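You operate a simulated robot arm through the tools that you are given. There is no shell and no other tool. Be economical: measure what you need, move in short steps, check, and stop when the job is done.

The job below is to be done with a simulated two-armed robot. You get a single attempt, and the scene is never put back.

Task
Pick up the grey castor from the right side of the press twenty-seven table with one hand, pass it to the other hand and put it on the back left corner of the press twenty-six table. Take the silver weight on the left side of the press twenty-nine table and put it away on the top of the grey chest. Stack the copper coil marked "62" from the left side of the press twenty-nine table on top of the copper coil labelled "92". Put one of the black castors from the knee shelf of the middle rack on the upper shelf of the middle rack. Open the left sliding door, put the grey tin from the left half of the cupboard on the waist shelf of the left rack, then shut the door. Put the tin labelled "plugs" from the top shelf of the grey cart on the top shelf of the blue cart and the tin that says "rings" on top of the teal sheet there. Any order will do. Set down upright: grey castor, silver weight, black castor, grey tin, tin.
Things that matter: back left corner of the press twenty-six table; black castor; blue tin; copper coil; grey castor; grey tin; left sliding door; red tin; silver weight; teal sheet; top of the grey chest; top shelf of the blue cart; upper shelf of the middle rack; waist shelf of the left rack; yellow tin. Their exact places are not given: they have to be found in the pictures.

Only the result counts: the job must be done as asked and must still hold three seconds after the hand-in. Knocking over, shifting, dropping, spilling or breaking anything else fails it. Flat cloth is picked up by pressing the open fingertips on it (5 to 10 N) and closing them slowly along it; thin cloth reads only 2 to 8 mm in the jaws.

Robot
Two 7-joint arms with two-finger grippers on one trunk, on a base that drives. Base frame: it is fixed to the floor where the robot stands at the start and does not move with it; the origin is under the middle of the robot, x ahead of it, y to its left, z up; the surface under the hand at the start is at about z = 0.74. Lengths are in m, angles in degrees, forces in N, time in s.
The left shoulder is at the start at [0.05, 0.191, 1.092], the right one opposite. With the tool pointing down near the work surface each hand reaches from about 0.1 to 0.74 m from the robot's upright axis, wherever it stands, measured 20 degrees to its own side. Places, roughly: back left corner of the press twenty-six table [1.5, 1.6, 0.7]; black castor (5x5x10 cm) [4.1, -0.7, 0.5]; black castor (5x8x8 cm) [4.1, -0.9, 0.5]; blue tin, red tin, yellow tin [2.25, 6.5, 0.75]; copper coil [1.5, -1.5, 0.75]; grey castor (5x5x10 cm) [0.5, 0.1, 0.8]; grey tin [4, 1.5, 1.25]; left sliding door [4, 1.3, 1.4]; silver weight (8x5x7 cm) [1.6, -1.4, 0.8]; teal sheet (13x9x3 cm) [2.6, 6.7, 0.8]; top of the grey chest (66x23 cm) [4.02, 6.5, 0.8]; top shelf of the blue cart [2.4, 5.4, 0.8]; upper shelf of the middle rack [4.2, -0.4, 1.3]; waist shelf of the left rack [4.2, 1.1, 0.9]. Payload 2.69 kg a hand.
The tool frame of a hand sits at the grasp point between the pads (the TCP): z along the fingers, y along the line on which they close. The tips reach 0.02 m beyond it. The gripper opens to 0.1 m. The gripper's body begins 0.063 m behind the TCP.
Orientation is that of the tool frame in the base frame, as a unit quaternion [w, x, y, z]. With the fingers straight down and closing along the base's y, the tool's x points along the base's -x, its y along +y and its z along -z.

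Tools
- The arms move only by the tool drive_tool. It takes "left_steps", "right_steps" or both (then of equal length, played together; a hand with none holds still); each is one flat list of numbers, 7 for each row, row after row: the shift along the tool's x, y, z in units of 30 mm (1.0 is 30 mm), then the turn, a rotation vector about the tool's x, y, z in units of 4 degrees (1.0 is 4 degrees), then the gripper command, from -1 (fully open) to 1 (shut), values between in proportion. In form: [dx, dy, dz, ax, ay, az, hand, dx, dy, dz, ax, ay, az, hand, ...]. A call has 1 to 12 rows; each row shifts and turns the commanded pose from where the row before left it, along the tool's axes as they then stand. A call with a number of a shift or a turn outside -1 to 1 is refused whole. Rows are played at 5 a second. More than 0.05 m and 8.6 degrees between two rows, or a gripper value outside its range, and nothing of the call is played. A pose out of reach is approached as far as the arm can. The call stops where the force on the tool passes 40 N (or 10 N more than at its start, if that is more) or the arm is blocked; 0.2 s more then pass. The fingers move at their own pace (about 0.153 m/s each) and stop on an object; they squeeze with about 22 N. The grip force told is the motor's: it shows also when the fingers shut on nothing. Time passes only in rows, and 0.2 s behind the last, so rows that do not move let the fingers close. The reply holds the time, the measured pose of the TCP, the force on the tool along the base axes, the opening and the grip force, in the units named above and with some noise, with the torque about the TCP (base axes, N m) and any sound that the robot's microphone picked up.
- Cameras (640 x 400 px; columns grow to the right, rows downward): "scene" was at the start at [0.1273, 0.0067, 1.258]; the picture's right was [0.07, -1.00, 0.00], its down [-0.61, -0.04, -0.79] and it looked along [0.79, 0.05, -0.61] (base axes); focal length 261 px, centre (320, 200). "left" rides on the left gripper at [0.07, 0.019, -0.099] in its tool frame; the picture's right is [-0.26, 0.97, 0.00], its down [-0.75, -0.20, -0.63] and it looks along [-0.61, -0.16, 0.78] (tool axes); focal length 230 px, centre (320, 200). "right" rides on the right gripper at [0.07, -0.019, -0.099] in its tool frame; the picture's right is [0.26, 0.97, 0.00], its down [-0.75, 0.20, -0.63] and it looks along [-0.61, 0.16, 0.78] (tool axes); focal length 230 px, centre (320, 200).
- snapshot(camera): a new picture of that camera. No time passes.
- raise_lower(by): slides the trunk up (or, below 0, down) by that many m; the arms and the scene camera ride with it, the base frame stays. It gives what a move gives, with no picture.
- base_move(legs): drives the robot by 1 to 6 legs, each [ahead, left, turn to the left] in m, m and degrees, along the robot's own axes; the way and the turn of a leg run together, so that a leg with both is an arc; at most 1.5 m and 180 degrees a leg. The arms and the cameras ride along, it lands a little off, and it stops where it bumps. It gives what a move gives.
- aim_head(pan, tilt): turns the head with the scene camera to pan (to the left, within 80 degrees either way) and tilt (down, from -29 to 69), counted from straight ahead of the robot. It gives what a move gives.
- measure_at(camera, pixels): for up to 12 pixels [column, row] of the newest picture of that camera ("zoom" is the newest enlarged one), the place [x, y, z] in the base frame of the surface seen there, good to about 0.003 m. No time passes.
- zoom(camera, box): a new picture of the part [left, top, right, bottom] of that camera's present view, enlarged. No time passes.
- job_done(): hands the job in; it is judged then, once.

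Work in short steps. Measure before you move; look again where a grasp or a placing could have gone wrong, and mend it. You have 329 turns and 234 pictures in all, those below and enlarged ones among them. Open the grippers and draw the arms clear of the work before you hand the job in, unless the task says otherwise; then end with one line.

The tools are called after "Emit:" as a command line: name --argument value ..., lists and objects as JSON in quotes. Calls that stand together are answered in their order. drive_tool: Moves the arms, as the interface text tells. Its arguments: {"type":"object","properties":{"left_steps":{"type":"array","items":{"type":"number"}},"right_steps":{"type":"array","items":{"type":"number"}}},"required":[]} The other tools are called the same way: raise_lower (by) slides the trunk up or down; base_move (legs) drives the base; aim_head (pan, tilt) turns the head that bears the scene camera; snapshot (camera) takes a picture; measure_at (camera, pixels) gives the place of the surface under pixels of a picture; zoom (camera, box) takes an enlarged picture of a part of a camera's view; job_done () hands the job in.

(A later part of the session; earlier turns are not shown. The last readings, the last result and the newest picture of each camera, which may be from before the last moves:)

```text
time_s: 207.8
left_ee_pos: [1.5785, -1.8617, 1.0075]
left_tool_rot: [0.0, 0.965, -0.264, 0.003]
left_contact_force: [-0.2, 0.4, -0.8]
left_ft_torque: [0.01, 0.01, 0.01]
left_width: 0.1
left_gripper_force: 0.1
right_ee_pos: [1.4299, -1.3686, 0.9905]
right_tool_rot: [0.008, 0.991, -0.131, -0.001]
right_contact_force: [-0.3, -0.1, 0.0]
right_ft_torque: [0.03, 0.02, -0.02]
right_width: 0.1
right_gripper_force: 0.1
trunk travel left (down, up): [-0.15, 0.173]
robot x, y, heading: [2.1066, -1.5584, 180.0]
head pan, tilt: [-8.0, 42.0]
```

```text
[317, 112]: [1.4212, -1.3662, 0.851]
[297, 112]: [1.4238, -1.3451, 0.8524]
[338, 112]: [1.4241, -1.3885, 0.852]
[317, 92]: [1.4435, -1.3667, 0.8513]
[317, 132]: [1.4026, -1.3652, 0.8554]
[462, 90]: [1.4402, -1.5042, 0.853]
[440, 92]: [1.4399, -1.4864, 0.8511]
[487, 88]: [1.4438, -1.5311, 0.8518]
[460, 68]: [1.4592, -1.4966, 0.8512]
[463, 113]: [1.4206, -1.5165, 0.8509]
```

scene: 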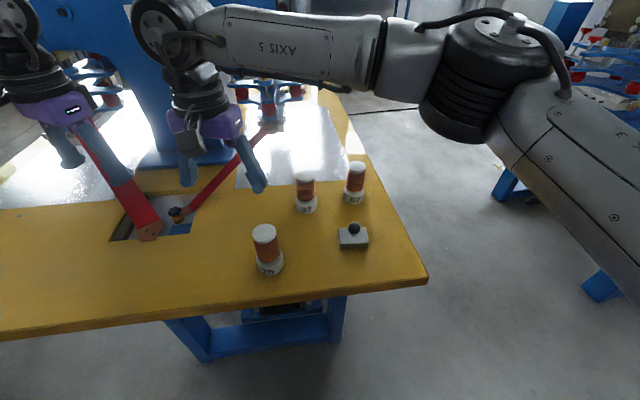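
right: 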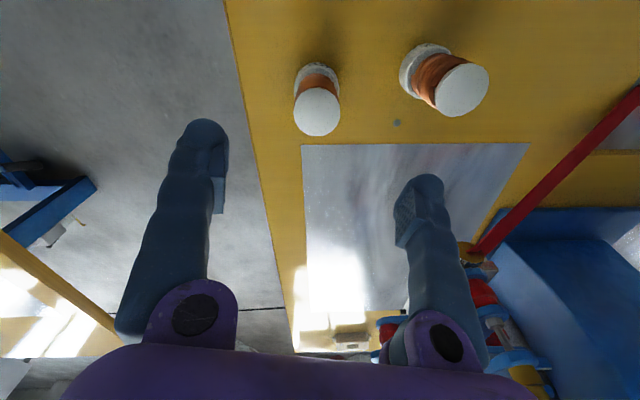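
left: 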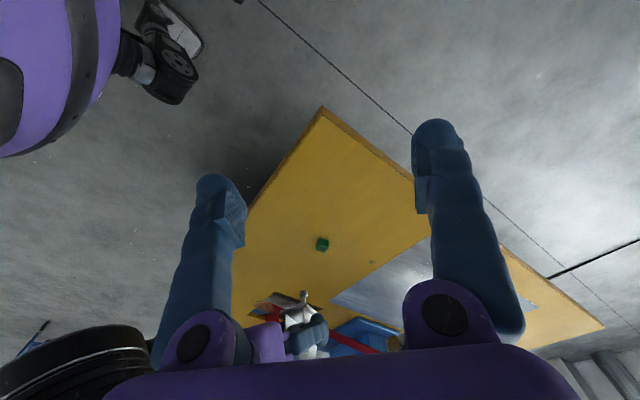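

I adjust 5 mm and descend to z 0.838, then close on the cap.

Emit:
drive_tool --right_steps '[-0.16, 0, 0.8, 0, 0, 0, -1, 0, 0, 0.9, 0, 0, 0, -1, 0, 0, 0.9, 0, 0, 0, -1, 0, 0, 0.9, 0, 0, 0, -1, 0, 0, 0.9, 0, 0, 0, -1, 0, 0, 0.67, 0, 0, 0, -1, 0, 0, 0, 0, 0, 0, -0.1, 0, 0, 0, 0, 0, 0, 1, 0, 0, 0, 0, 0, 0, 1, 0, 0, 0, 0, 0, 0, 1]'

Emit:
zoom --camera "scene" --box '[280, 120, 420, 260]'

```text
time_s: 209.9
left_ee_pos: [1.5789, -1.8608, 1.0073]
left_tool_rot: [0.0, 0.965, -0.263, 0.002]
left_contact_force: [0.6, -0.4, -0.1]
left_ft_torque: [0.0, -0.01, -0.03]
left_width: 0.1
left_gripper_force: 0.1
right_ee_pos: [1.4255, -1.369, 0.8375]
right_tool_rot: [0.007, 0.991, -0.132, 0.001]
right_contact_force: [-0.3, 0.9, 0.6]
right_ft_torque: [0.03, 0.09, -0.05]
right_width: 0.0484
right_gripper_force: 21.7
trunk travel left (down, up): [-0.15, 0.173]
robot x, y, heading: [2.1065, -1.5551, 179.7]
head pan, tilt: [-8.0, 42.0]
```

```text
2.86 times, centred on (350, 190) of scene
```

zoom: 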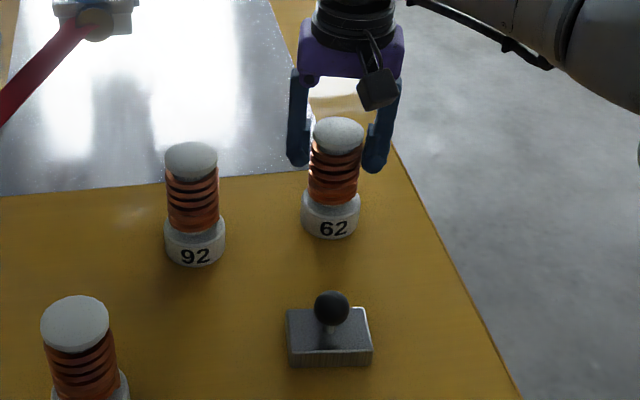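

Gripped at 0.048 m. I lift 0.14 m and check the hang.

Emit:
drive_tool --right_steps '[0, 0, -0.3, 0, 0, 0, 1, 0, 0, -0.8, 0, 0, 0, 1, 0, 0, -0.9, 0, 0, 0, 1, 0, 0, -0.9, 0, 0, 0, 1, 0, 0, -0.9, 0, 0, 0, 1, 0, 0, -0.9, 0, 0, 0, 1]'

Emit:
zoom --camera "scene" --box '[280, 80, 420, 220]'

```text
time_s: 211.3
left_ee_pos: [1.5806, -1.8619, 1.0075]
left_tool_rot: [0.0, 0.965, -0.264, 0.002]
left_contact_force: [-0.1, 0.0, 0.4]
left_ft_torque: [-0.01, 0.02, 0.01]
left_width: 0.1001
left_gripper_force: 0.1
right_ee_pos: [1.4243, -1.366, 0.9801]
right_tool_rot: [0.008, 0.991, -0.131, -0.001]
right_contact_force: [0.3, -1.0, -4.5]
right_ft_torque: [0.02, 0.02, -0.04]
right_width: 0.0485
right_gripper_force: 22.1
trunk travel left (down, up): [-0.15, 0.173]
robot x, y, heading: [2.1053, -1.5561, 180.2]
head pan, tilt: [-8.0, 42.0]
```

```text
2.86 times, centred on (350, 150) of scene
```

zoom: 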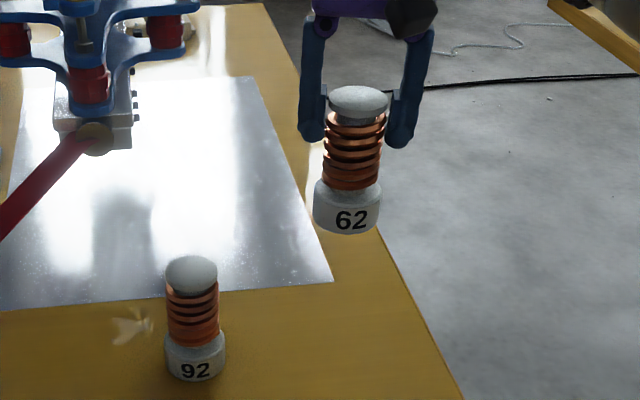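

Emit:
measure_at --camera "zoom" --pixels '[[347, 225], [318, 210], [377, 210], [358, 90], [333, 100], [385, 100], [358, 112], [191, 260], [168, 275], [215, 275], [191, 290], [347, 190]]'

```text
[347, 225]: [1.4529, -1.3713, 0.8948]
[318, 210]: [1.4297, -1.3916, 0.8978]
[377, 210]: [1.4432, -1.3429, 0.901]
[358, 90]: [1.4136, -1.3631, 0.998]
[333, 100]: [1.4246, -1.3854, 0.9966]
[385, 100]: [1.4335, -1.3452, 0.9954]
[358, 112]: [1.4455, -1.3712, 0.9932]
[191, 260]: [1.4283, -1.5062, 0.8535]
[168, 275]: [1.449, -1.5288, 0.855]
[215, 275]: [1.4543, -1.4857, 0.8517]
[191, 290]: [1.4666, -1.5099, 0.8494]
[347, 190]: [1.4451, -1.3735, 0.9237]
```

I shift the coil by (0.021,−0.1415) over coil 92 and verify alignment.

Emit:
drive_tool --right_steps '[0.38, 0.873, 0, 0, 0, 0, 1, 0.38, 0.873, 0, 0, 0, 0, 1, 0.38, 0.873, 0, 0, 0, 0, 1, 0.38, 0.873, 0, 0, 0, 0, 1, 0.38, 0.873, 0, 0, 0, 0, 1, 0, 0, 0, 0, 0, 0, 1]'

Emit:
zoom --camera "scene" --box '[240, 100, 380, 240]'

Emit:
snapshot --camera "left"

```text
time_s: 212.8
left_ee_pos: [1.5795, -1.8606, 1.0067]
left_tool_rot: [-0.001, 0.965, -0.264, 0.002]
left_contact_force: [0.8, 0.5, -0.2]
left_ft_torque: [0.02, 0.01, 0.01]
left_width: 0.0998
left_gripper_force: 0.0
right_ee_pos: [1.4457, -1.5071, 0.9823]
right_tool_rot: [0.007, 0.991, -0.132, 0.0]
right_contact_force: [0.0, 0.8, -4.4]
right_ft_torque: [-0.01, -0.03, 0.01]
right_width: 0.0486
right_gripper_force: 22.0
trunk travel left (down, up): [-0.15, 0.173]
robot x, y, heading: [2.1078, -1.5566, 180.0]
head pan, tilt: [-8.0, 42.0]
```

```text
2.86 times, centred on (310, 170) of scene
```

zoom: 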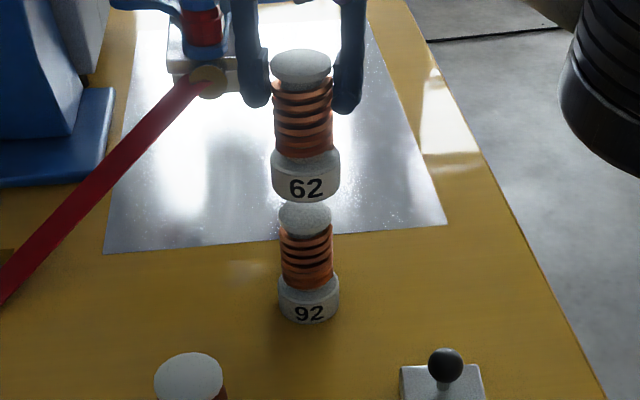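

```text
143 pictures are left
```

left: 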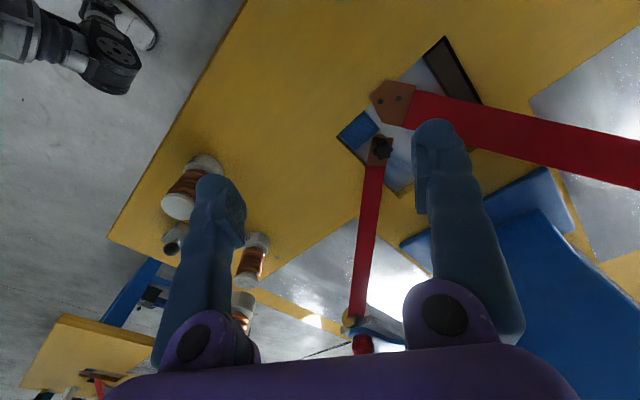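

Lateral alignment looks good. I check the fore-aft alignment from the left camera.

Emit:
zoom --camera "left" --box '[210, 220, 300, 340]'

Emit:
measure_at --camera "zoom" --pixels '[[285, 110], [310, 60], [330, 60], [290, 70], [300, 210], [280, 230], [250, 220], [290, 280]]'

```text
3.33 times, centred on (255, 280) of left
```

zoom: 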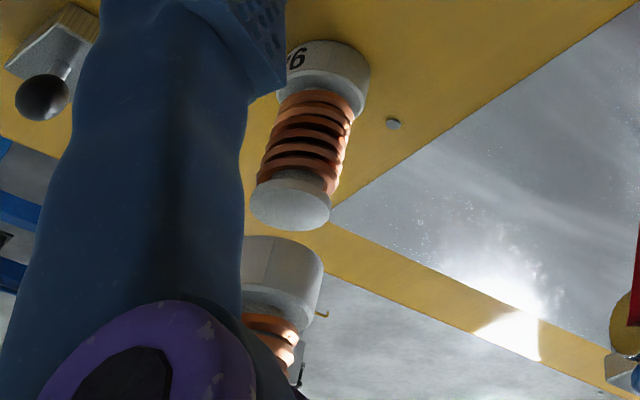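

```text
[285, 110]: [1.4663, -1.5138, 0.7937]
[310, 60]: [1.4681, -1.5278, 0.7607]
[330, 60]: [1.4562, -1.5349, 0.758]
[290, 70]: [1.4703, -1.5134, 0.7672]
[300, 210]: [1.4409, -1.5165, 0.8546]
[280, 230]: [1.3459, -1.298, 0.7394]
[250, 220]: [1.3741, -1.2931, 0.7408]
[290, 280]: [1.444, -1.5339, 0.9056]
```

Alignment from the left also matches. I lower ~25 mm, then in 1 mm steps until contact.

Emit:
drive_tool --right_steps '[0, 0, 0.4, 0, 0, 0, 1, 0, 0, 0.45, 0, 0, 0, 1, 0, 0, 0.0, 0, 0, 0, 1]'

Emit:
drive_tool --right_steps '[0, 0, 0.035, 0, 0, 0, 1, 0, 0, 0.035, 0, 0, 0, 1]'

Emit:
drive_tool --right_steps '[0, 0, 0.035, 0, 0, 0, 1, 0, 0, 0.0, 0, 0, 0, 1]'

Emit:
zoom --camera "scene" --box '[240, 100, 380, 240]'

```text
time_s: 213.6
left_ee_pos: [1.5786, -1.8609, 1.0066]
left_tool_rot: [0.0, 0.964, -0.264, 0.002]
left_contact_force: [0.4, -0.3, -0.5]
left_ft_torque: [0.01, 0.0, 0.0]
left_width: 0.0999
left_gripper_force: 0.1
right_ee_pos: [1.4465, -1.5093, 0.9565]
right_tool_rot: [0.007, 0.991, -0.132, 0.0]
right_contact_force: [-0.2, 0.0, -4.4]
right_ft_torque: [-0.03, 0.0, -0.01]
right_width: 0.0488
right_gripper_force: 22.5
trunk travel left (down, up): [-0.15, 0.173]
robot x, y, heading: [2.1027, -1.5593, 180.0]
head pan, tilt: [-8.0, 42.0]
```

```text
time_s: 214.2
left_ee_pos: [1.5787, -1.8615, 1.0066]
left_tool_rot: [-0.001, 0.965, -0.264, 0.001]
left_contact_force: [-0.2, 0.5, 0.0]
left_ft_torque: [0.02, -0.02, 0.01]
left_width: 0.1001
left_gripper_force: 0.0
right_ee_pos: [1.4453, -1.5084, 0.9537]
right_tool_rot: [0.008, 0.991, -0.131, 0.0]
right_contact_force: [-0.4, -0.1, -4.4]
right_ft_torque: [-0.01, -0.02, -0.02]
right_width: 0.0489
right_gripper_force: 21.9
trunk travel left (down, up): [-0.15, 0.173]
robot x, y, heading: [2.1049, -1.5577, 179.8]
head pan, tilt: [-8.0, 42.0]
```

```text
time_s: 214.8
left_ee_pos: [1.5797, -1.8602, 1.0067]
left_tool_rot: [0.0, 0.964, -0.264, 0.003]
left_contact_force: [0.7, 0.8, 0.6]
left_ft_torque: [-0.06, -0.02, 0.0]
left_width: 0.0999
left_gripper_force: 0.1
right_ee_pos: [1.4444, -1.5088, 0.9518]
right_tool_rot: [0.007, 0.991, -0.132, 0.0]
right_contact_force: [-0.4, -0.6, -5.2]
right_ft_torque: [-0.01, 0.01, 0.03]
right_width: 0.0484
right_gripper_force: 21.7
trunk travel left (down, up): [-0.15, 0.173]
robot x, y, heading: [2.1047, -1.5589, 180.0]
head pan, tilt: [-8.0, 42.0]
```

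```text
2.86 times, centred on (310, 170) of scene
```

zoom: 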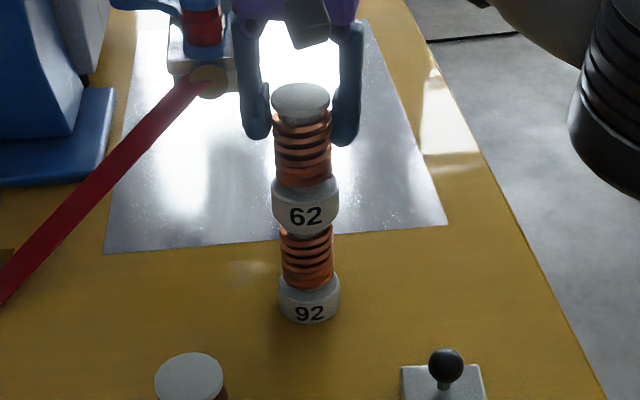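

Emit:
drive_tool --right_steps '[0, 0, 0.035, 0, 0, 0, 1, 0, 0, 0.0, 0, 0, 0, 1]'

Emit:
drive_tool --right_steps '[0, 0, 0.035, 0, 0, 0, 1, 0, 0, 0.0, 0, 0, 0, 1]'

Emit:
drive_tool --right_steps '[0, 0, 0.035, 0, 0, 0, 1, 0, 0, 0.0, 0, 0, 0, 1]'

```text
time_s: 215.3
left_ee_pos: [1.5788, -1.8612, 1.0071]
left_tool_rot: [0.0, 0.965, -0.263, 0.001]
left_contact_force: [0.0, -0.8, 0.0]
left_ft_torque: [0.0, 0.0, 0.02]
left_width: 0.0997
left_gripper_force: 0.2
right_ee_pos: [1.4463, -1.5095, 0.9515]
right_tool_rot: [0.007, 0.991, -0.132, -0.001]
right_contact_force: [-1.2, -1.1, 0.5]
right_ft_torque: [-0.08, 0.09, -0.06]
right_width: 0.0485
right_gripper_force: 22.2
trunk travel left (down, up): [-0.15, 0.173]
robot x, y, heading: [2.1055, -1.5567, 180.0]
head pan, tilt: [-8.0, 42.0]
```

```text
time_s: 215.9
left_ee_pos: [1.579, -1.8616, 1.0075]
left_tool_rot: [-0.001, 0.964, -0.264, 0.001]
left_contact_force: [0.2, -0.7, -0.6]
left_ft_torque: [-0.03, 0.01, 0.01]
left_width: 0.0998
left_gripper_force: 0.1
right_ee_pos: [1.4455, -1.5093, 0.9513]
right_tool_rot: [0.008, 0.991, -0.132, -0.002]
right_contact_force: [-2.5, 0.2, 7.9]
right_ft_torque: [-0.04, 0.13, 0.01]
right_width: 0.0483
right_gripper_force: 22.3
trunk travel left (down, up): [-0.15, 0.173]
robot x, y, heading: [2.1052, -1.5553, 180.0]
head pan, tilt: [-8.0, 42.0]
```

```text
time_s: 216.6
left_ee_pos: [1.5801, -1.8618, 1.0077]
left_tool_rot: [0.0, 0.965, -0.264, 0.001]
left_contact_force: [-0.4, -0.3, 0.0]
left_ft_torque: [0.0, 0.02, -0.02]
left_width: 0.1
left_gripper_force: 0.1
right_ee_pos: [1.4471, -1.5084, 0.9528]
right_tool_rot: [0.007, 0.991, -0.133, -0.003]
right_contact_force: [-4.8, -1.4, 19.4]
right_ft_torque: [-0.03, 0.33, -0.01]
right_width: 0.0485
right_gripper_force: 22.0
trunk travel left (down, up): [-0.15, 0.173]
robot x, y, heading: [2.102, -1.5545, 180.1]
head pan, tilt: [-8.0, 42.0]
```

Solid contact. I back off 1.7 mm and release slowly.

Emit:
drive_tool --right_steps '[0, 0, -0.055, 0, 0, 0, 1, 0, 0, 0, 0, 0, 0, 0.08, 0, 0, 0, 0, 0, 0, 0.04, 0, 0, 0, 0, 0, 0, 0.02, 0, 0, 0, 0, 0, 0, 0, 0, 0, 0, 0, 0, 0, -0.04, 0, 0, 0, 0, 0, 0, -0.08]'

Emit:
zoom --camera "scene" --box '[240, 100, 380, 240]'

```text
time_s: 218.2
left_ee_pos: [1.5785, -1.861, 1.0071]
left_tool_rot: [-0.001, 0.965, -0.264, 0.001]
left_contact_force: [-0.8, -0.1, 0.3]
left_ft_torque: [0.03, 0.0, 0.01]
left_width: 0.0999
left_gripper_force: 0.1
right_ee_pos: [1.446, -1.5088, 0.9507]
right_tool_rot: [0.007, 0.991, -0.131, 0.0]
right_contact_force: [0.6, -0.3, -1.4]
right_ft_torque: [-0.01, 0.0, 0.0]
right_width: 0.0541
right_gripper_force: 0.0
trunk travel left (down, up): [-0.15, 0.173]
robot x, y, heading: [2.1054, -1.5547, 180.1]
head pan, tilt: [-8.0, 42.0]
```

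```text
2.86 times, centred on (310, 170) of scene
```

zoom: 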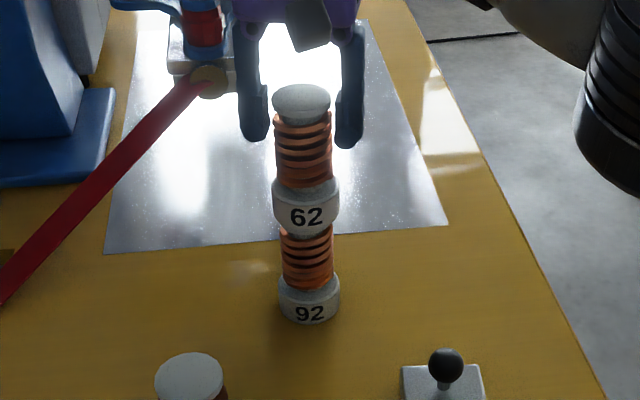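

The stack stands. I open fully and lift the hand straight up.

Emit:
drive_tool --right_steps '[0, 0, 0, 0, 0, 0, -0.2, 0, 0, 0, 0, 0, 0, -0.4, 0, 0, 0, 0, 0, 0, -0.7, 0, 0, -0.3, 0, 0, 0, -1, 0, 0, -0.5, 0, 0, 0, -1, 0, 0, -0.8, 0, 0, 0, -1, 0, 0, -0.9, 0, 0, 0, -1, 0.5, -0.2, -0.9, 0, 0, 0, -1, 0.9, -0.3, -0.5, 0, 0, 0, -1]'

Emit:
snapshot --camera "scene"

```text
time_s: 220.2
left_ee_pos: [1.5795, -1.8617, 1.007]
left_tool_rot: [0.0, 0.965, -0.264, 0.001]
left_contact_force: [0.1, -0.1, 0.4]
left_ft_torque: [0.02, -0.01, -0.02]
left_width: 0.0999
left_gripper_force: 0.0
right_ee_pos: [1.4951, -1.4982, 1.0652]
right_tool_rot: [0.007, 0.991, -0.133, 0.0]
right_contact_force: [0.1, -0.6, 0.0]
right_ft_torque: [0.01, 0.03, -0.02]
right_width: 0.0999
right_gripper_force: 0.1
right hand out of reach, approached as far as the arm can: row 7
trunk travel left (down, up): [-0.15, 0.173]
robot x, y, heading: [2.1024, -1.5575, 180.0]
head pan, tilt: [-8.0, 42.0]
```

```text
139 pictures are left
```

scene: 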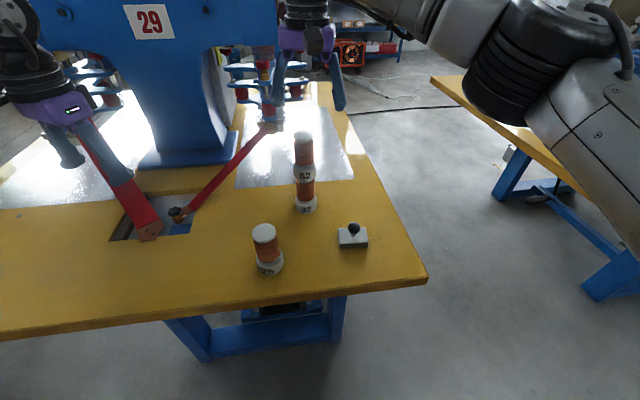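

The stack is good. Now the silver weight at (354,237): I zoom and measure its block for a grasp.

Emit:
zoom --camera "scene" --box '[325, 210, 385, 260]'

Emit:
measure_at --camera "zoom" --pixels '[[180, 155], [415, 155], [180, 265], [440, 262], [195, 160], [400, 160], [195, 250], [430, 250], [310, 140], [310, 100], [300, 290]]'

```text
8.00 times, centred on (355, 235) of scene
```

zoom: 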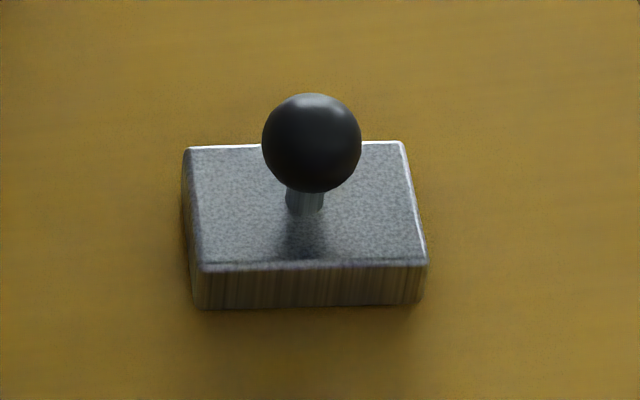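

```text
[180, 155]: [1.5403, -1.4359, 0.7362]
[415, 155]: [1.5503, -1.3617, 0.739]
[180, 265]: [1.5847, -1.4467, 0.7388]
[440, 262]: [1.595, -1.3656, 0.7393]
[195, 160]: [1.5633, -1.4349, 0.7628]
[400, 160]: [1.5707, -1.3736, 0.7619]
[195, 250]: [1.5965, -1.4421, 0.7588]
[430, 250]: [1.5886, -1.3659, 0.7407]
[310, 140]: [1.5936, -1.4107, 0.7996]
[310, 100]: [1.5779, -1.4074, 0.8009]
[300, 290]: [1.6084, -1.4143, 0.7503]
```

Block centre ≈(1.583,−1.406), ~7 cm along y, top z 0.762. I position the right hand above it with matching yaw.

Emit:
drive_tool --right_steps '[0.51, -0.93, 0, 0, 0, 0, -1, 0.51, -0.93, 0, 0, 0, 0, -1, 0.51, -0.93, 0, 0, 0, 0, -1, 0.51, -0.93, 0, 0, 0, 0, -1, 0, 0, 0.8, 0, 0, -0.7, -1, 0, 0, 0.9, 0, 0, -0.7, -1, 0, 0, 0.9, 0, 0, -0.7, -1, 0, 0, 0.9, 0, 0, 0, -1, 0, 0, 0.9, 0, 0, 0, -1]'

Emit:
snapshot --camera "right"

```text
time_s: 222.2
left_ee_pos: [1.5794, -1.8616, 1.0078]
left_tool_rot: [0.0, 0.964, -0.264, 0.001]
left_contact_force: [0.9, -0.5, 0.6]
left_ft_torque: [-0.02, -0.03, 0.0]
left_width: 0.1002
left_gripper_force: 0.0
right_ee_pos: [1.5861, -1.4094, 0.9329]
right_tool_rot: [0.008, 0.998, -0.059, -0.001]
right_contact_force: [-0.1, -0.4, -0.4]
right_ft_torque: [0.01, -0.01, 0.02]
right_width: 0.1001
right_gripper_force: 0.1
trunk travel left (down, up): [-0.15, 0.173]
robot x, y, heading: [2.1007, -1.5595, 180.1]
head pan, tilt: [-8.0, 42.0]
```

```text
137 pictures are left
```

right: 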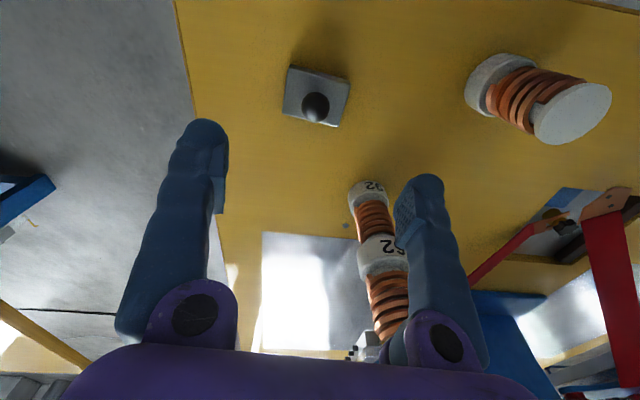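

Emit:
measure_at --camera "right" --pixels '[[293, 72], [346, 85], [287, 110], [335, 122], [315, 95], [316, 108]]'

```text
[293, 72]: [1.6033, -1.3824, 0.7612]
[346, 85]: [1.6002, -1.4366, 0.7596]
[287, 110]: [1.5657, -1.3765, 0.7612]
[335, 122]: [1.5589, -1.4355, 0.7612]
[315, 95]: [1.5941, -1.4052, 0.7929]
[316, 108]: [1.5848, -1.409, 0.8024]
```

Aligned within 4 mm. I descend to z 0.764 and close on the block.

Emit:
drive_tool --right_steps '[-0.1, 0, 0.94, 0, 0, 0, -1, 0, 0, 0.94, 0, 0, 0, -1, 0, 0, 0.94, 0, 0, 0, -1, 0, 0, 0.94, 0, 0, 0, -1, 0, 0, 0.94, 0, 0, 0, -1, 0, 0, 0.9, 0, 0, 0, -1, 0, 0, 0, 0, 0, 0, -0.5, 0, 0, 0, 0, 0, 0, 0.5, 0, 0, 0, 0, 0, 0, 1, 0, 0, 0, 0, 0, 0, 1]'

Emit:
drive_tool --right_steps '[0, 0, -0.3, 0, 0, 0, 1, 0, 0, -0.8, 0, 0, 0, 1, 0, 0, -0.9, 0, 0, 0, 1, 0, 0, -0.9, 0, 0, 0, 1, 0, 0, -0.9, 0, 0, 0, 1, 0, 0, -0.9, 0, 0, 0, 1, 0, 0, -0.9, 0, 0, 0, 1, 0, 0, -0.9, 0, 0, 0, 1]'

Emit:
snapshot --camera "right"

```text
time_s: 224.3
left_ee_pos: [1.579, -1.8608, 1.0071]
left_tool_rot: [-0.001, 0.965, -0.264, 0.001]
left_contact_force: [0.3, -0.2, 0.0]
left_ft_torque: [-0.02, 0.0, -0.01]
left_width: 0.1
left_gripper_force: 0.1
right_ee_pos: [1.5816, -1.412, 0.7634]
right_tool_rot: [0.007, 0.998, -0.058, -0.001]
right_contact_force: [-0.9, 0.7, -0.3]
right_ft_torque: [0.24, 0.11, 0.04]
right_width: 0.0693
right_gripper_force: 22.2
trunk travel left (down, up): [-0.15, 0.173]
robot x, y, heading: [2.109, -1.558, 180.2]
head pan, tilt: [-8.0, 42.0]
```

```text
time_s: 226.2
left_ee_pos: [1.5789, -1.8613, 1.0073]
left_tool_rot: [0.0, 0.965, -0.263, 0.003]
left_contact_force: [0.6, 0.2, 0.3]
left_ft_torque: [-0.01, 0.03, 0.0]
left_width: 0.1002
left_gripper_force: 0.1
right_ee_pos: [1.5829, -1.4105, 0.9581]
right_tool_rot: [0.007, 0.998, -0.058, 0.0]
right_contact_force: [1.5, 0.0, -5.6]
right_ft_torque: [0.0, -0.01, 0.01]
right_width: 0.0694
right_gripper_force: 22.1
trunk travel left (down, up): [-0.15, 0.173]
robot x, y, heading: [2.101, -1.5556, 179.8]
head pan, tilt: [-8.0, 42.0]
```

```text
136 pictures are left
```

right: 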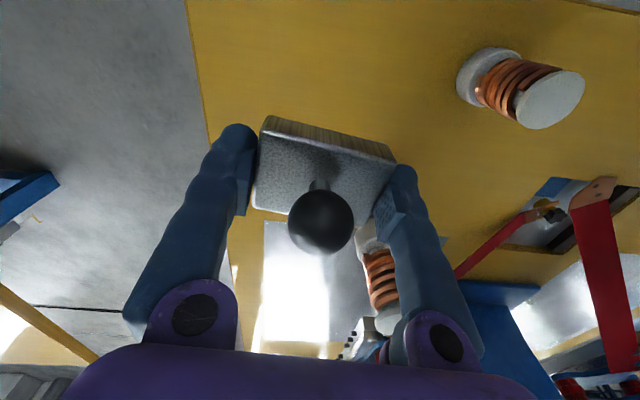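

Weight held (0.069 m, 5.6 N). I back off, turn north and drive along the corridor to look for the chest and carts.

Emit:
base_move --legs '[[-0.45, 0, 0], [0, 0, -90], [1.5, 0, 0], [1.5, 0, 0]]'

Emit:
aim_head --pan 0 --tilt 20

Emit:
snapshot --camera "scene"

```text
time_s: 246.6
left_ee_pos: [2.2427, 1.9275, 1.0078]
left_tool_rot: [-0.001, -0.502, 0.865, -0.001]
left_contact_force: [1.0, -0.2, -0.5]
left_ft_torque: [0.0, 0.02, -0.03]
left_width: 0.1001
left_gripper_force: 0.1
right_ee_pos: [2.6951, 1.9317, 0.9579]
right_tool_rot: [-0.005, -0.67, 0.742, 0.005]
right_contact_force: [-1.1, 0.5, -5.4]
right_ft_torque: [0.0, 0.01, 0.02]
right_width: 0.0693
right_gripper_force: 21.8
trunk travel left (down, up): [-0.15, 0.173]
robot x, y, heading: [2.5538, 1.4103, 90.7]
head pan, tilt: [-8.0, 42.0]
```

```text
time_s: 247.5
left_ee_pos: [2.2436, 1.9278, 1.0067]
left_tool_rot: [-0.001, -0.502, 0.865, -0.001]
left_contact_force: [0.3, 0.7, 1.1]
left_ft_torque: [-0.03, -0.02, -0.03]
left_width: 0.1
left_gripper_force: 0.0
right_ee_pos: [2.6947, 1.9316, 0.9583]
right_tool_rot: [-0.005, -0.67, 0.742, 0.005]
right_contact_force: [-0.3, 0.0, -6.0]
right_ft_torque: [-0.05, -0.01, 0.02]
right_width: 0.0696
right_gripper_force: 22.0
trunk travel left (down, up): [-0.15, 0.173]
robot x, y, heading: [2.5525, 1.4064, 90.5]
head pan, tilt: [0.0, 20.0]
```

```text
135 pictures are left
```

scene: 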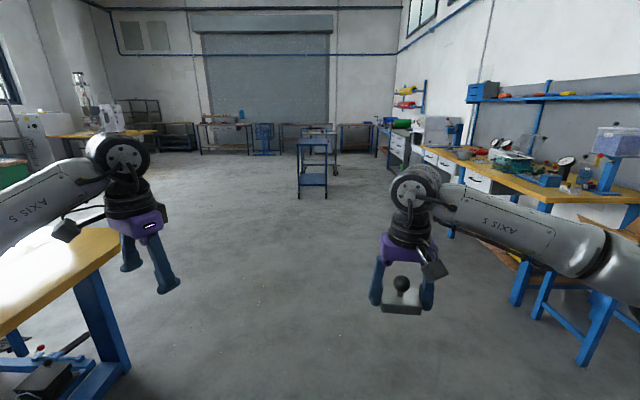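

The carts are straight ahead (312,160), a bench along the right wall and cabinets beyond. I zoom there and measure.

Emit:
zoom --camera "scene" --box '[270, 90, 500, 220]'

Emit:
measure_at --camera "zoom" --pixels '[[80, 135], [150, 140], [90, 265], [150, 265], [175, 110], [190, 150], [300, 130], [345, 125], [420, 90], [380, 140], [560, 250], [480, 100]]'

```text
2.78 times, centred on (385, 155) of scene
```

zoom: 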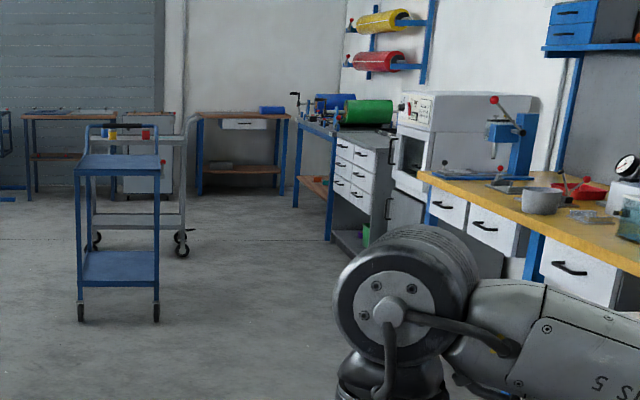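

```text
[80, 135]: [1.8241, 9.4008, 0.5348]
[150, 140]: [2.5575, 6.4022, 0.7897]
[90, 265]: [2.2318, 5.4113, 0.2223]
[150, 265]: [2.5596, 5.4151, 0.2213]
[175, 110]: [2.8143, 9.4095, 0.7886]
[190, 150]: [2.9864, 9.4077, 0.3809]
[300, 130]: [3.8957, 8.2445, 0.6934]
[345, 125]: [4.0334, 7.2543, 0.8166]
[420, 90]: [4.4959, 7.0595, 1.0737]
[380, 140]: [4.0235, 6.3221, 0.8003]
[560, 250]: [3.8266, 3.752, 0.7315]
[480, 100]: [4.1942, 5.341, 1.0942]
```

The grey chest is the drawer unit at x≈3.9–4.1, y≈6.3 with its top at z 0.80. I drive up the lane between carts and bench (x≈3.2).

Emit:
base_move --legs '[[1.5, -0.35, 0], [1.5, -0.3, -0.6]]'

Emit:
snapshot --camera "scene"

```text
refused: leg 1 is longer than a leg can be; nothing moved
```

```text
133 pictures are left
```

scene: 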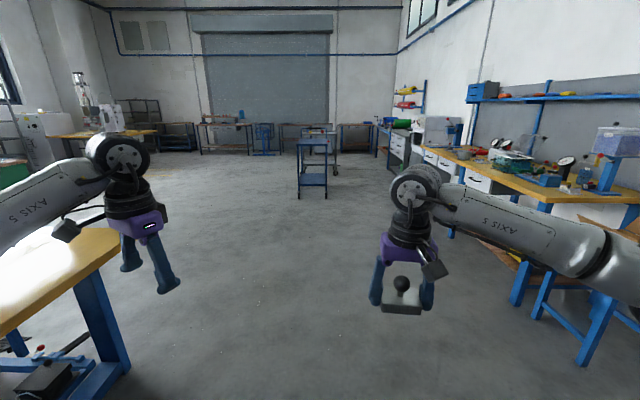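

Leg too long. I measure the stool legs at the right before choosing the line.

Emit:
measure_at --camera "scene" --pixels '[[585, 355], [540, 310], [515, 300], [605, 300], [610, 232], [545, 205], [490, 185]]'

Emit:
base_move --legs '[[1.4, -0.2, -0.6], [1.4, -0.35, 0]]'

Emit:
snapshot --camera "scene"

```text
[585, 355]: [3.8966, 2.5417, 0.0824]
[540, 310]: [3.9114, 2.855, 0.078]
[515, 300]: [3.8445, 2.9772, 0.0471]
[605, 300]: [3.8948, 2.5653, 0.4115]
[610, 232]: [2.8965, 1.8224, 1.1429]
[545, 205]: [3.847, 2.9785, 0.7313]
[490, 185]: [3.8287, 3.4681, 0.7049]
```

```text
time_s: 261.4
left_ee_pos: [2.7641, 4.7503, 1.0077]
left_tool_rot: [-0.002, -0.499, 0.866, -0.002]
left_contact_force: [0.1, -0.6, 0.4]
left_ft_torque: [0.02, 0.02, 0.01]
left_width: 0.0999
left_gripper_force: 0.0
right_ee_pos: [3.2161, 4.7519, 0.9577]
right_tool_rot: [-0.004, -0.668, 0.744, 0.005]
right_contact_force: [-0.6, -0.7, -5.6]
right_ft_torque: [0.01, -0.01, 0.03]
right_width: 0.0694
right_gripper_force: 22.2
trunk travel left (down, up): [-0.15, 0.173]
robot x, y, heading: [3.0732, 4.2282, 90.6]
head pan, tilt: [0.0, 20.0]
```

```text
132 pictures are left
```

scene: 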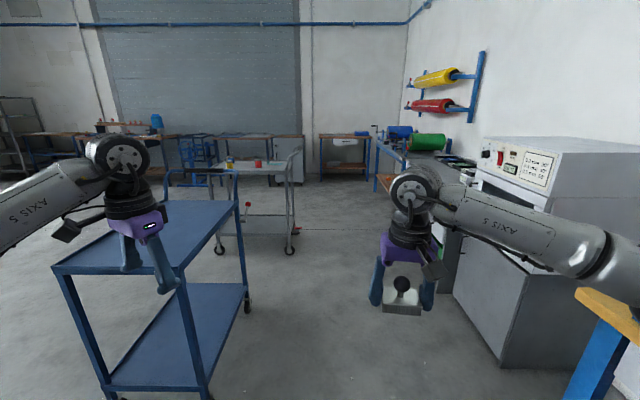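

Emit:
measure_at --camera "scene" --pixels '[[56, 266], [180, 268], [236, 205], [210, 395], [300, 240], [290, 175], [232, 165], [257, 163], [455, 290], [500, 365], [440, 240], [445, 158]]'

```text
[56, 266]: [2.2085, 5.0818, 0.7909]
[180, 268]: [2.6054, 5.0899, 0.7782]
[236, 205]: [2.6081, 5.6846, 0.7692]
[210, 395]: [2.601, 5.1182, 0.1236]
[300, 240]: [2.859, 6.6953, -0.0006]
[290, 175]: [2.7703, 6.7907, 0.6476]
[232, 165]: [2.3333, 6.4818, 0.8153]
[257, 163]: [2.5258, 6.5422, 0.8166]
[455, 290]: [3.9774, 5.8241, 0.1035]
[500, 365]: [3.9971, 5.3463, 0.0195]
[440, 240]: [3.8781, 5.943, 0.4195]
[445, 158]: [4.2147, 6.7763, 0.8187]
```

The lane is clear (blue cart to x 2.61, grey cart to 2.86, chest front ≈3.88). I drive to y≈6.45, x≈3.3 and turn to face the chest.

Emit:
base_move --legs '[[1.0, -0.22, -0.6], [1.2, 0, 0]]'

Emit:
aim_head --pan -60 --tilt 30

Emit:
snapshot --camera "scene"

```text
time_s: 272.4
left_ee_pos: [3.0212, 6.9756, 1.0071]
left_tool_rot: [0.0, -0.484, 0.875, -0.001]
left_contact_force: [-0.5, 0.3, 0.1]
left_ft_torque: [-0.01, -0.01, 0.03]
left_width: 0.1
left_gripper_force: 0.0
right_ee_pos: [3.4715, 6.9607, 0.9582]
right_tool_rot: [-0.004, -0.655, 0.756, 0.005]
right_contact_force: [0.1, 0.4, -6.4]
right_ft_torque: [0.01, -0.02, 0.01]
right_width: 0.0694
right_gripper_force: 22.0
trunk travel left (down, up): [-0.15, 0.173]
robot x, y, heading: [3.311, 6.4413, 88.5]
head pan, tilt: [0.0, 20.0]
```

```text
time_s: 273.7
left_ee_pos: [3.0212, 6.9753, 1.0068]
left_tool_rot: [-0.002, -0.485, 0.875, -0.002]
left_contact_force: [-0.2, -0.1, -0.4]
left_ft_torque: [0.0, 0.01, -0.03]
left_width: 0.1002
left_gripper_force: 0.2
right_ee_pos: [3.4715, 6.9611, 0.9571]
right_tool_rot: [-0.004, -0.655, 0.756, 0.005]
right_contact_force: [-0.3, 0.0, -6.2]
right_ft_torque: [0.0, 0.03, 0.02]
right_width: 0.0693
right_gripper_force: 21.7
trunk travel left (down, up): [-0.15, 0.173]
robot x, y, heading: [3.3098, 6.4403, 88.8]
head pan, tilt: [-60.0, 30.0]
```

```text
131 pictures are left
```

scene: 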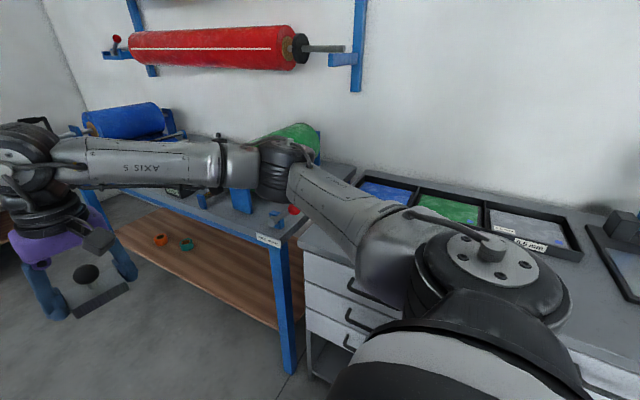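

The chest top has trays at the back and a free front strip. I turn to face it.

Emit:
base_move --legs '[[0, 0, -88.8]]'

Emit:
aim_head --pan -5 --tilt 35

Emit:
snapshot --camera "scene"

```text
time_s: 277.9
left_ee_pos: [3.8379, 6.7418, 1.0075]
left_tool_rot: [-0.003, 0.267, 0.964, -0.001]
left_contact_force: [-0.1, -0.3, 0.0]
left_ft_torque: [-0.04, 0.03, -0.01]
left_width: 0.0998
left_gripper_force: 0.1
right_ee_pos: [3.8323, 6.2913, 0.958]
right_tool_rot: [0.0, 0.06, 0.998, 0.007]
right_contact_force: [0.3, 0.0, -5.0]
right_ft_torque: [0.01, 0.0, 0.0]
right_width: 0.0692
right_gripper_force: 21.7
trunk travel left (down, up): [-0.15, 0.173]
robot x, y, heading: [3.3109, 6.4391, -0.5]
head pan, tilt: [-60.0, 30.0]
```

```text
time_s: 279.1
left_ee_pos: [3.8385, 6.7427, 1.0076]
left_tool_rot: [-0.001, 0.266, 0.964, 0.0]
left_contact_force: [0.8, 0.4, -0.1]
left_ft_torque: [-0.01, 0.0, -0.03]
left_width: 0.1
left_gripper_force: 0.0
right_ee_pos: [3.8334, 6.2907, 0.9571]
right_tool_rot: [0.0, 0.061, 0.998, 0.007]
right_contact_force: [0.1, 0.4, -5.8]
right_ft_torque: [0.01, 0.01, 0.0]
right_width: 0.0694
right_gripper_force: 21.4
trunk travel left (down, up): [-0.15, 0.173]
robot x, y, heading: [3.3111, 6.4411, -0.1]
head pan, tilt: [-5.0, 35.0]
```

```text
130 pictures are left
```

scene: 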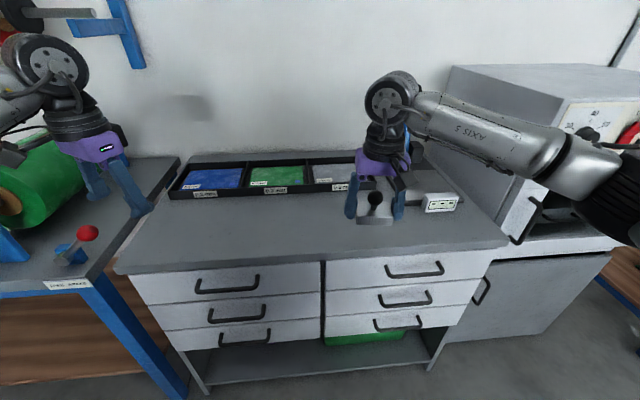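

Emit:
measure_at --camera "scene" --pixels '[[125, 265], [500, 240], [290, 245], [290, 215], [290, 196], [210, 215], [250, 230], [340, 230], [425, 210], [420, 230], [330, 250], [180, 193]]'

```text
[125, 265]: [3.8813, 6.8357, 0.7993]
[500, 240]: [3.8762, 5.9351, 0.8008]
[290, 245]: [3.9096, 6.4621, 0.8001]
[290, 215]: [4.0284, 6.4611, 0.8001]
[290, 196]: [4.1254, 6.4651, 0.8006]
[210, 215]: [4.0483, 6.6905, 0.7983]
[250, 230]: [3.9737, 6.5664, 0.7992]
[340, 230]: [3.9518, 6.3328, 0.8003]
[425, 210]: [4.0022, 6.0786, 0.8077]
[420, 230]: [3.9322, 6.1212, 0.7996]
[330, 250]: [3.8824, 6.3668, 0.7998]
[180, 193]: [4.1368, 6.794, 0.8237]
```

Free strip: x 3.88–4.13, y 6.15–6.83, z 0.80. I move 0.1 m closer, shift the hand to ≈(3.99,6.39) and lower to just above.

Emit:
base_move --legs '[[0.1, 0, 0]]'

Emit:
drive_tool --right_steps '[-0.395, 0.888, 0, 0, 0, 0, 1, -0.395, 0.888, 0, 0, 0, 0, 1, -0.395, 0.888, 0, 0, 0, 0, 1, -0.395, 0.888, 0, 0, 0, 0, 1, 0, 0, 0.8, 0, 0, 0, 1, 0, 0, 0.9, 0, 0, 0, 1, 0, 0, 0.9, 0, 0, 0, 1, 0, 0, 0.9, 0, 0, 0, 1, 0, 0, 0.7, 0, 0, 0, 1]'

Emit:
snapshot --camera "scene"

```text
time_s: 280.3
left_ee_pos: [3.9384, 6.7406, 1.0068]
left_tool_rot: [-0.002, 0.268, 0.964, -0.001]
left_contact_force: [0.0, -0.3, -0.5]
left_ft_torque: [0.01, 0.04, -0.02]
left_width: 0.0998
left_gripper_force: 0.1
right_ee_pos: [3.9313, 6.2885, 0.9559]
right_tool_rot: [0.0, 0.063, 0.998, 0.007]
right_contact_force: [0.3, 0.5, -6.1]
right_ft_torque: [-0.01, 0.03, 0.02]
right_width: 0.0693
right_gripper_force: 22.1
trunk travel left (down, up): [-0.15, 0.173]
robot x, y, heading: [3.4109, 6.4433, -0.8]
head pan, tilt: [-5.0, 35.0]
```

```text
time_s: 282.3
left_ee_pos: [3.9382, 6.7405, 1.0069]
left_tool_rot: [-0.001, 0.269, 0.963, 0.0]
left_contact_force: [-0.5, 1.1, 0.6]
left_ft_torque: [0.01, -0.03, 0.02]
left_width: 0.1
left_gripper_force: 0.1
right_ee_pos: [3.992, 6.3892, 0.8325]
right_tool_rot: [0.0, 0.063, 0.998, 0.007]
right_contact_force: [-0.1, 0.5, -5.8]
right_ft_torque: [0.01, 0.02, 0.0]
right_width: 0.0694
right_gripper_force: 21.9
trunk travel left (down, up): [-0.15, 0.173]
robot x, y, heading: [3.4073, 6.4443, -0.1]
head pan, tilt: [-5.0, 35.0]
```

```text
129 pictures are left
```

scene: 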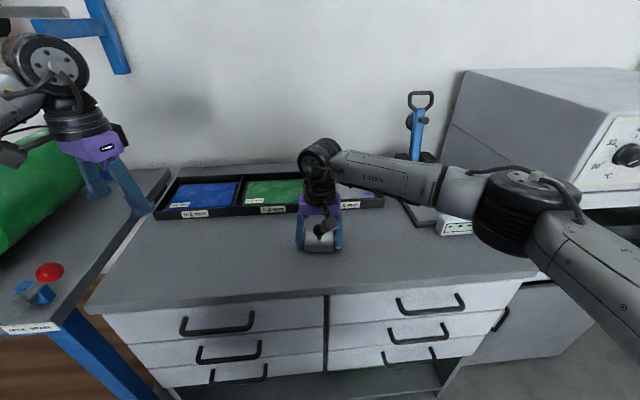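

Lower 8 mm more, then feel for contact in 1 mm steps.

Emit:
drive_tool --right_steps '[0, 0, 0.15, 0, 0, 0, 1, 0, 0, 0.12, 0, 0, 0, 1, 0, 0, 0.035, 0, 0, 0, 1, 0, 0, 0, 0, 0, 0, 1]'

Emit:
drive_tool --right_steps '[0, 0, 0.035, 0, 0, 0, 1, 0, 0, 0, 0, 0, 0, 1]'

Emit:
drive_tool --right_steps '[0, 0, 0.035, 0, 0, 0, 1, 0, 0, 0, 0, 0, 0, 1]'

```text
time_s: 283.3
left_ee_pos: [3.937, 6.7398, 1.008]
left_tool_rot: [-0.001, 0.267, 0.964, -0.001]
left_contact_force: [0.1, 0.7, -0.5]
left_ft_torque: [0.01, -0.03, -0.02]
left_width: 0.1003
left_gripper_force: 0.0
right_ee_pos: [3.9921, 6.3903, 0.8254]
right_tool_rot: [0.001, 0.063, 0.998, 0.007]
right_contact_force: [-1.1, -0.9, 0.1]
right_ft_torque: [-0.26, -0.09, -0.09]
right_width: 0.0691
right_gripper_force: 21.7
trunk travel left (down, up): [-0.15, 0.173]
robot x, y, heading: [3.4105, 6.4388, -0.4]
head pan, tilt: [-5.0, 35.0]
```

```text
time_s: 283.9
left_ee_pos: [3.9378, 6.7408, 1.0067]
left_tool_rot: [-0.001, 0.268, 0.963, -0.001]
left_contact_force: [0.3, -1.0, -0.2]
left_ft_torque: [-0.04, 0.0, 0.0]
left_width: 0.1001
left_gripper_force: 0.0
right_ee_pos: [3.9915, 6.3906, 0.8241]
right_tool_rot: [0.001, 0.063, 0.998, 0.006]
right_contact_force: [-1.2, -1.0, 6.4]
right_ft_torque: [-0.49, -0.11, 0.0]
right_width: 0.0697
right_gripper_force: 21.9
trunk travel left (down, up): [-0.15, 0.173]
robot x, y, heading: [3.4107, 6.4444, -0.3]
head pan, tilt: [-5.0, 35.0]
```

```text
time_s: 284.5
left_ee_pos: [3.9371, 6.7402, 1.0085]
left_tool_rot: [-0.001, 0.268, 0.963, -0.001]
left_contact_force: [-0.4, 0.1, -0.1]
left_ft_torque: [-0.02, -0.01, 0.01]
left_width: 0.1002
left_gripper_force: 0.0
right_ee_pos: [3.992, 6.3893, 0.8242]
right_tool_rot: [0.002, 0.063, 0.998, 0.008]
right_contact_force: [1.3, -1.8, 13.1]
right_ft_torque: [-0.08, 0.18, 0.09]
right_width: 0.0693
right_gripper_force: 21.7
trunk travel left (down, up): [-0.15, 0.173]
robot x, y, heading: [3.4116, 6.4389, -0.5]
head pan, tilt: [-5.0, 35.0]
```

Contact is firm. I open, lift clear and check.

Emit:
drive_tool --right_steps '[0, 0, -0.04, 0, 0, 0, 0.2, 0, 0, 0, 0, 0, 0, -0.5, 0, 0, 0, 0, 0, 0, -0.8, 0, 0, 0, 0, 0, 0, -1, 0, 0, -0.5, 0, 0, 0, -1, 0, 0, -0.8, 0, 0, 0, -1, 0, 0, -0.9, 0, 0, 0, -1, 0, 0, -0.9, 0, 0, 0, -1, 0, 0, -0.9, 0, 0, 0, -1, 0, 0, -0.9, 0, 0, 0, -1]'

Emit:
snapshot --camera "scene"

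```text
time_s: 286.7
left_ee_pos: [3.9385, 6.7408, 1.0072]
left_tool_rot: [-0.001, 0.268, 0.963, 0.0]
left_contact_force: [0.3, 0.2, 0.9]
left_ft_torque: [0.0, 0.0, -0.02]
left_width: 0.1
left_gripper_force: 0.0
right_ee_pos: [3.9927, 6.3893, 0.9709]
right_tool_rot: [0.001, 0.063, 0.998, 0.007]
right_contact_force: [0.5, 0.6, 0.0]
right_ft_torque: [0.0, -0.03, 0.0]
right_width: 0.1
right_gripper_force: 0.0
trunk travel left (down, up): [-0.15, 0.173]
robot x, y, heading: [3.411, 6.4448, -0.6]
head pan, tilt: [-5.0, 35.0]
```

```text
128 pictures are left
```

scene: 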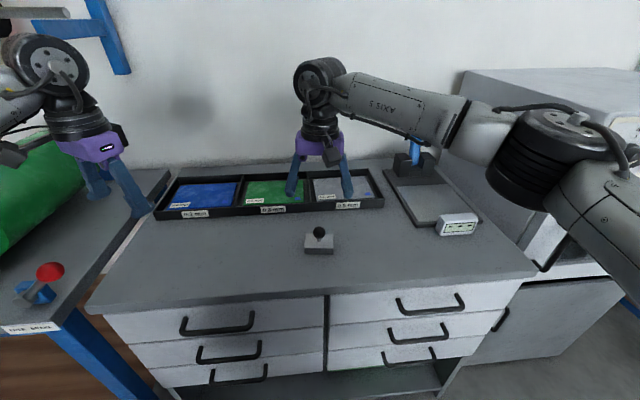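

The weight stands on the chest. I back away and turn toward the grey cart to inspect the tins and the teal sheet.

Emit:
base_move --legs '[[-0.2, 0, 0], [0, 0, 90]]'

Emit:
aim_head --pan 78 --tilt 35

Emit:
snapshot --camera "scene"

```text
time_s: 288.3
left_ee_pos: [3.7582, 6.7397, 1.0069]
left_tool_rot: [-0.002, 0.268, 0.963, 0.0]
left_contact_force: [0.1, 0.3, -0.7]
left_ft_torque: [0.02, 0.02, -0.01]
left_width: 0.1
left_gripper_force: 0.0
right_ee_pos: [3.8103, 6.3887, 0.9703]
right_tool_rot: [0.001, 0.065, 0.998, 0.006]
right_contact_force: [0.1, -0.6, 0.1]
right_ft_torque: [-0.02, 0.0, 0.0]
right_width: 0.1001
right_gripper_force: 0.0
trunk travel left (down, up): [-0.15, 0.173]
robot x, y, heading: [3.2264, 6.4441, -0.6]
head pan, tilt: [-5.0, 35.0]
stopped in leg 1: the robot was blocked; the commanded pose is now the measured one
```

```text
time_s: 289.9
left_ee_pos: [3.7568, 6.7401, 1.0078]
left_tool_rot: [0.0, 0.269, 0.963, -0.002]
left_contact_force: [0.0, 0.0, 0.3]
left_ft_torque: [-0.03, -0.02, 0.01]
left_width: 0.1001
left_gripper_force: 0.0
right_ee_pos: [3.8096, 6.3892, 0.9704]
right_tool_rot: [0.001, 0.064, 0.998, 0.008]
right_contact_force: [0.1, 0.2, 0.3]
right_ft_torque: [0.0, -0.03, -0.04]
right_width: 0.0997
right_gripper_force: 0.1
trunk travel left (down, up): [-0.15, 0.173]
robot x, y, heading: [3.2264, 6.4435, -0.7]
head pan, tilt: [78.0, 35.0]
```

```text
127 pictures are left
```

scene: 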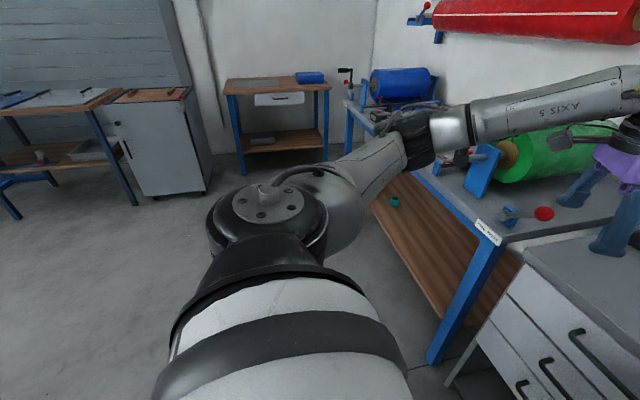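

The base touched the grey cart behind me. I move forward 0.15 m first, then turn north in the middle of the lane and check the cart.

Emit:
base_move --legs '[[0.15, 0, 0], [0, 0, 90]]'

Emit:
aim_head --pan 78 --tilt 30

Emit:
snapshot --camera "scene"

```text
time_s: 295.0
left_ee_pos: [3.0944, 6.9757, 1.0081]
left_tool_rot: [0.0, -0.48, 0.877, -0.001]
left_contact_force: [0.7, -0.4, 0.1]
left_ft_torque: [0.0, 0.02, 0.02]
left_width: 0.1002
left_gripper_force: 0.1
right_ee_pos: [3.4466, 7.0216, 0.9724]
right_tool_rot: [-0.004, -0.652, 0.758, 0.006]
right_contact_force: [0.5, -0.6, -0.1]
right_ft_torque: [0.01, 0.02, -0.01]
right_width: 0.0999
right_gripper_force: 0.0
trunk travel left (down, up): [-0.15, 0.173]
robot x, y, heading: [3.3815, 6.4436, 88.0]
head pan, tilt: [78.0, 35.0]
```

```text
time_s: 295.7
left_ee_pos: [3.093, 6.9774, 1.0085]
left_tool_rot: [0.0, -0.481, 0.877, -0.001]
left_contact_force: [0.5, 0.3, -0.2]
left_ft_torque: [-0.01, 0.0, 0.04]
left_width: 0.0999
left_gripper_force: 0.1
right_ee_pos: [3.4458, 7.0219, 0.9701]
right_tool_rot: [-0.003, -0.651, 0.759, 0.006]
right_contact_force: [-0.1, -0.1, 0.3]
right_ft_torque: [0.03, -0.01, 0.0]
right_width: 0.0999
right_gripper_force: 0.0
trunk travel left (down, up): [-0.15, 0.173]
robot x, y, heading: [3.381, 6.4384, 88.2]
head pan, tilt: [78.0, 30.0]
```

```text
126 pictures are left
```

scene: 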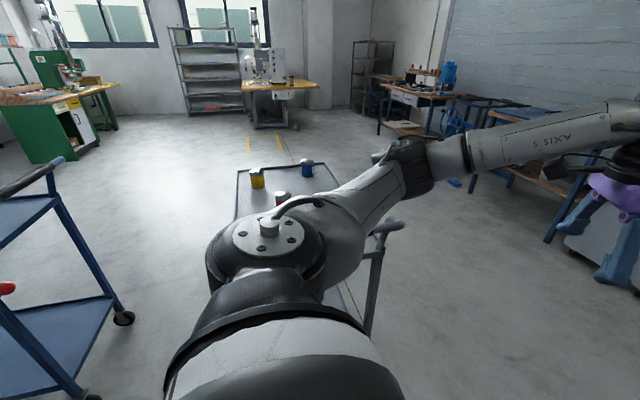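

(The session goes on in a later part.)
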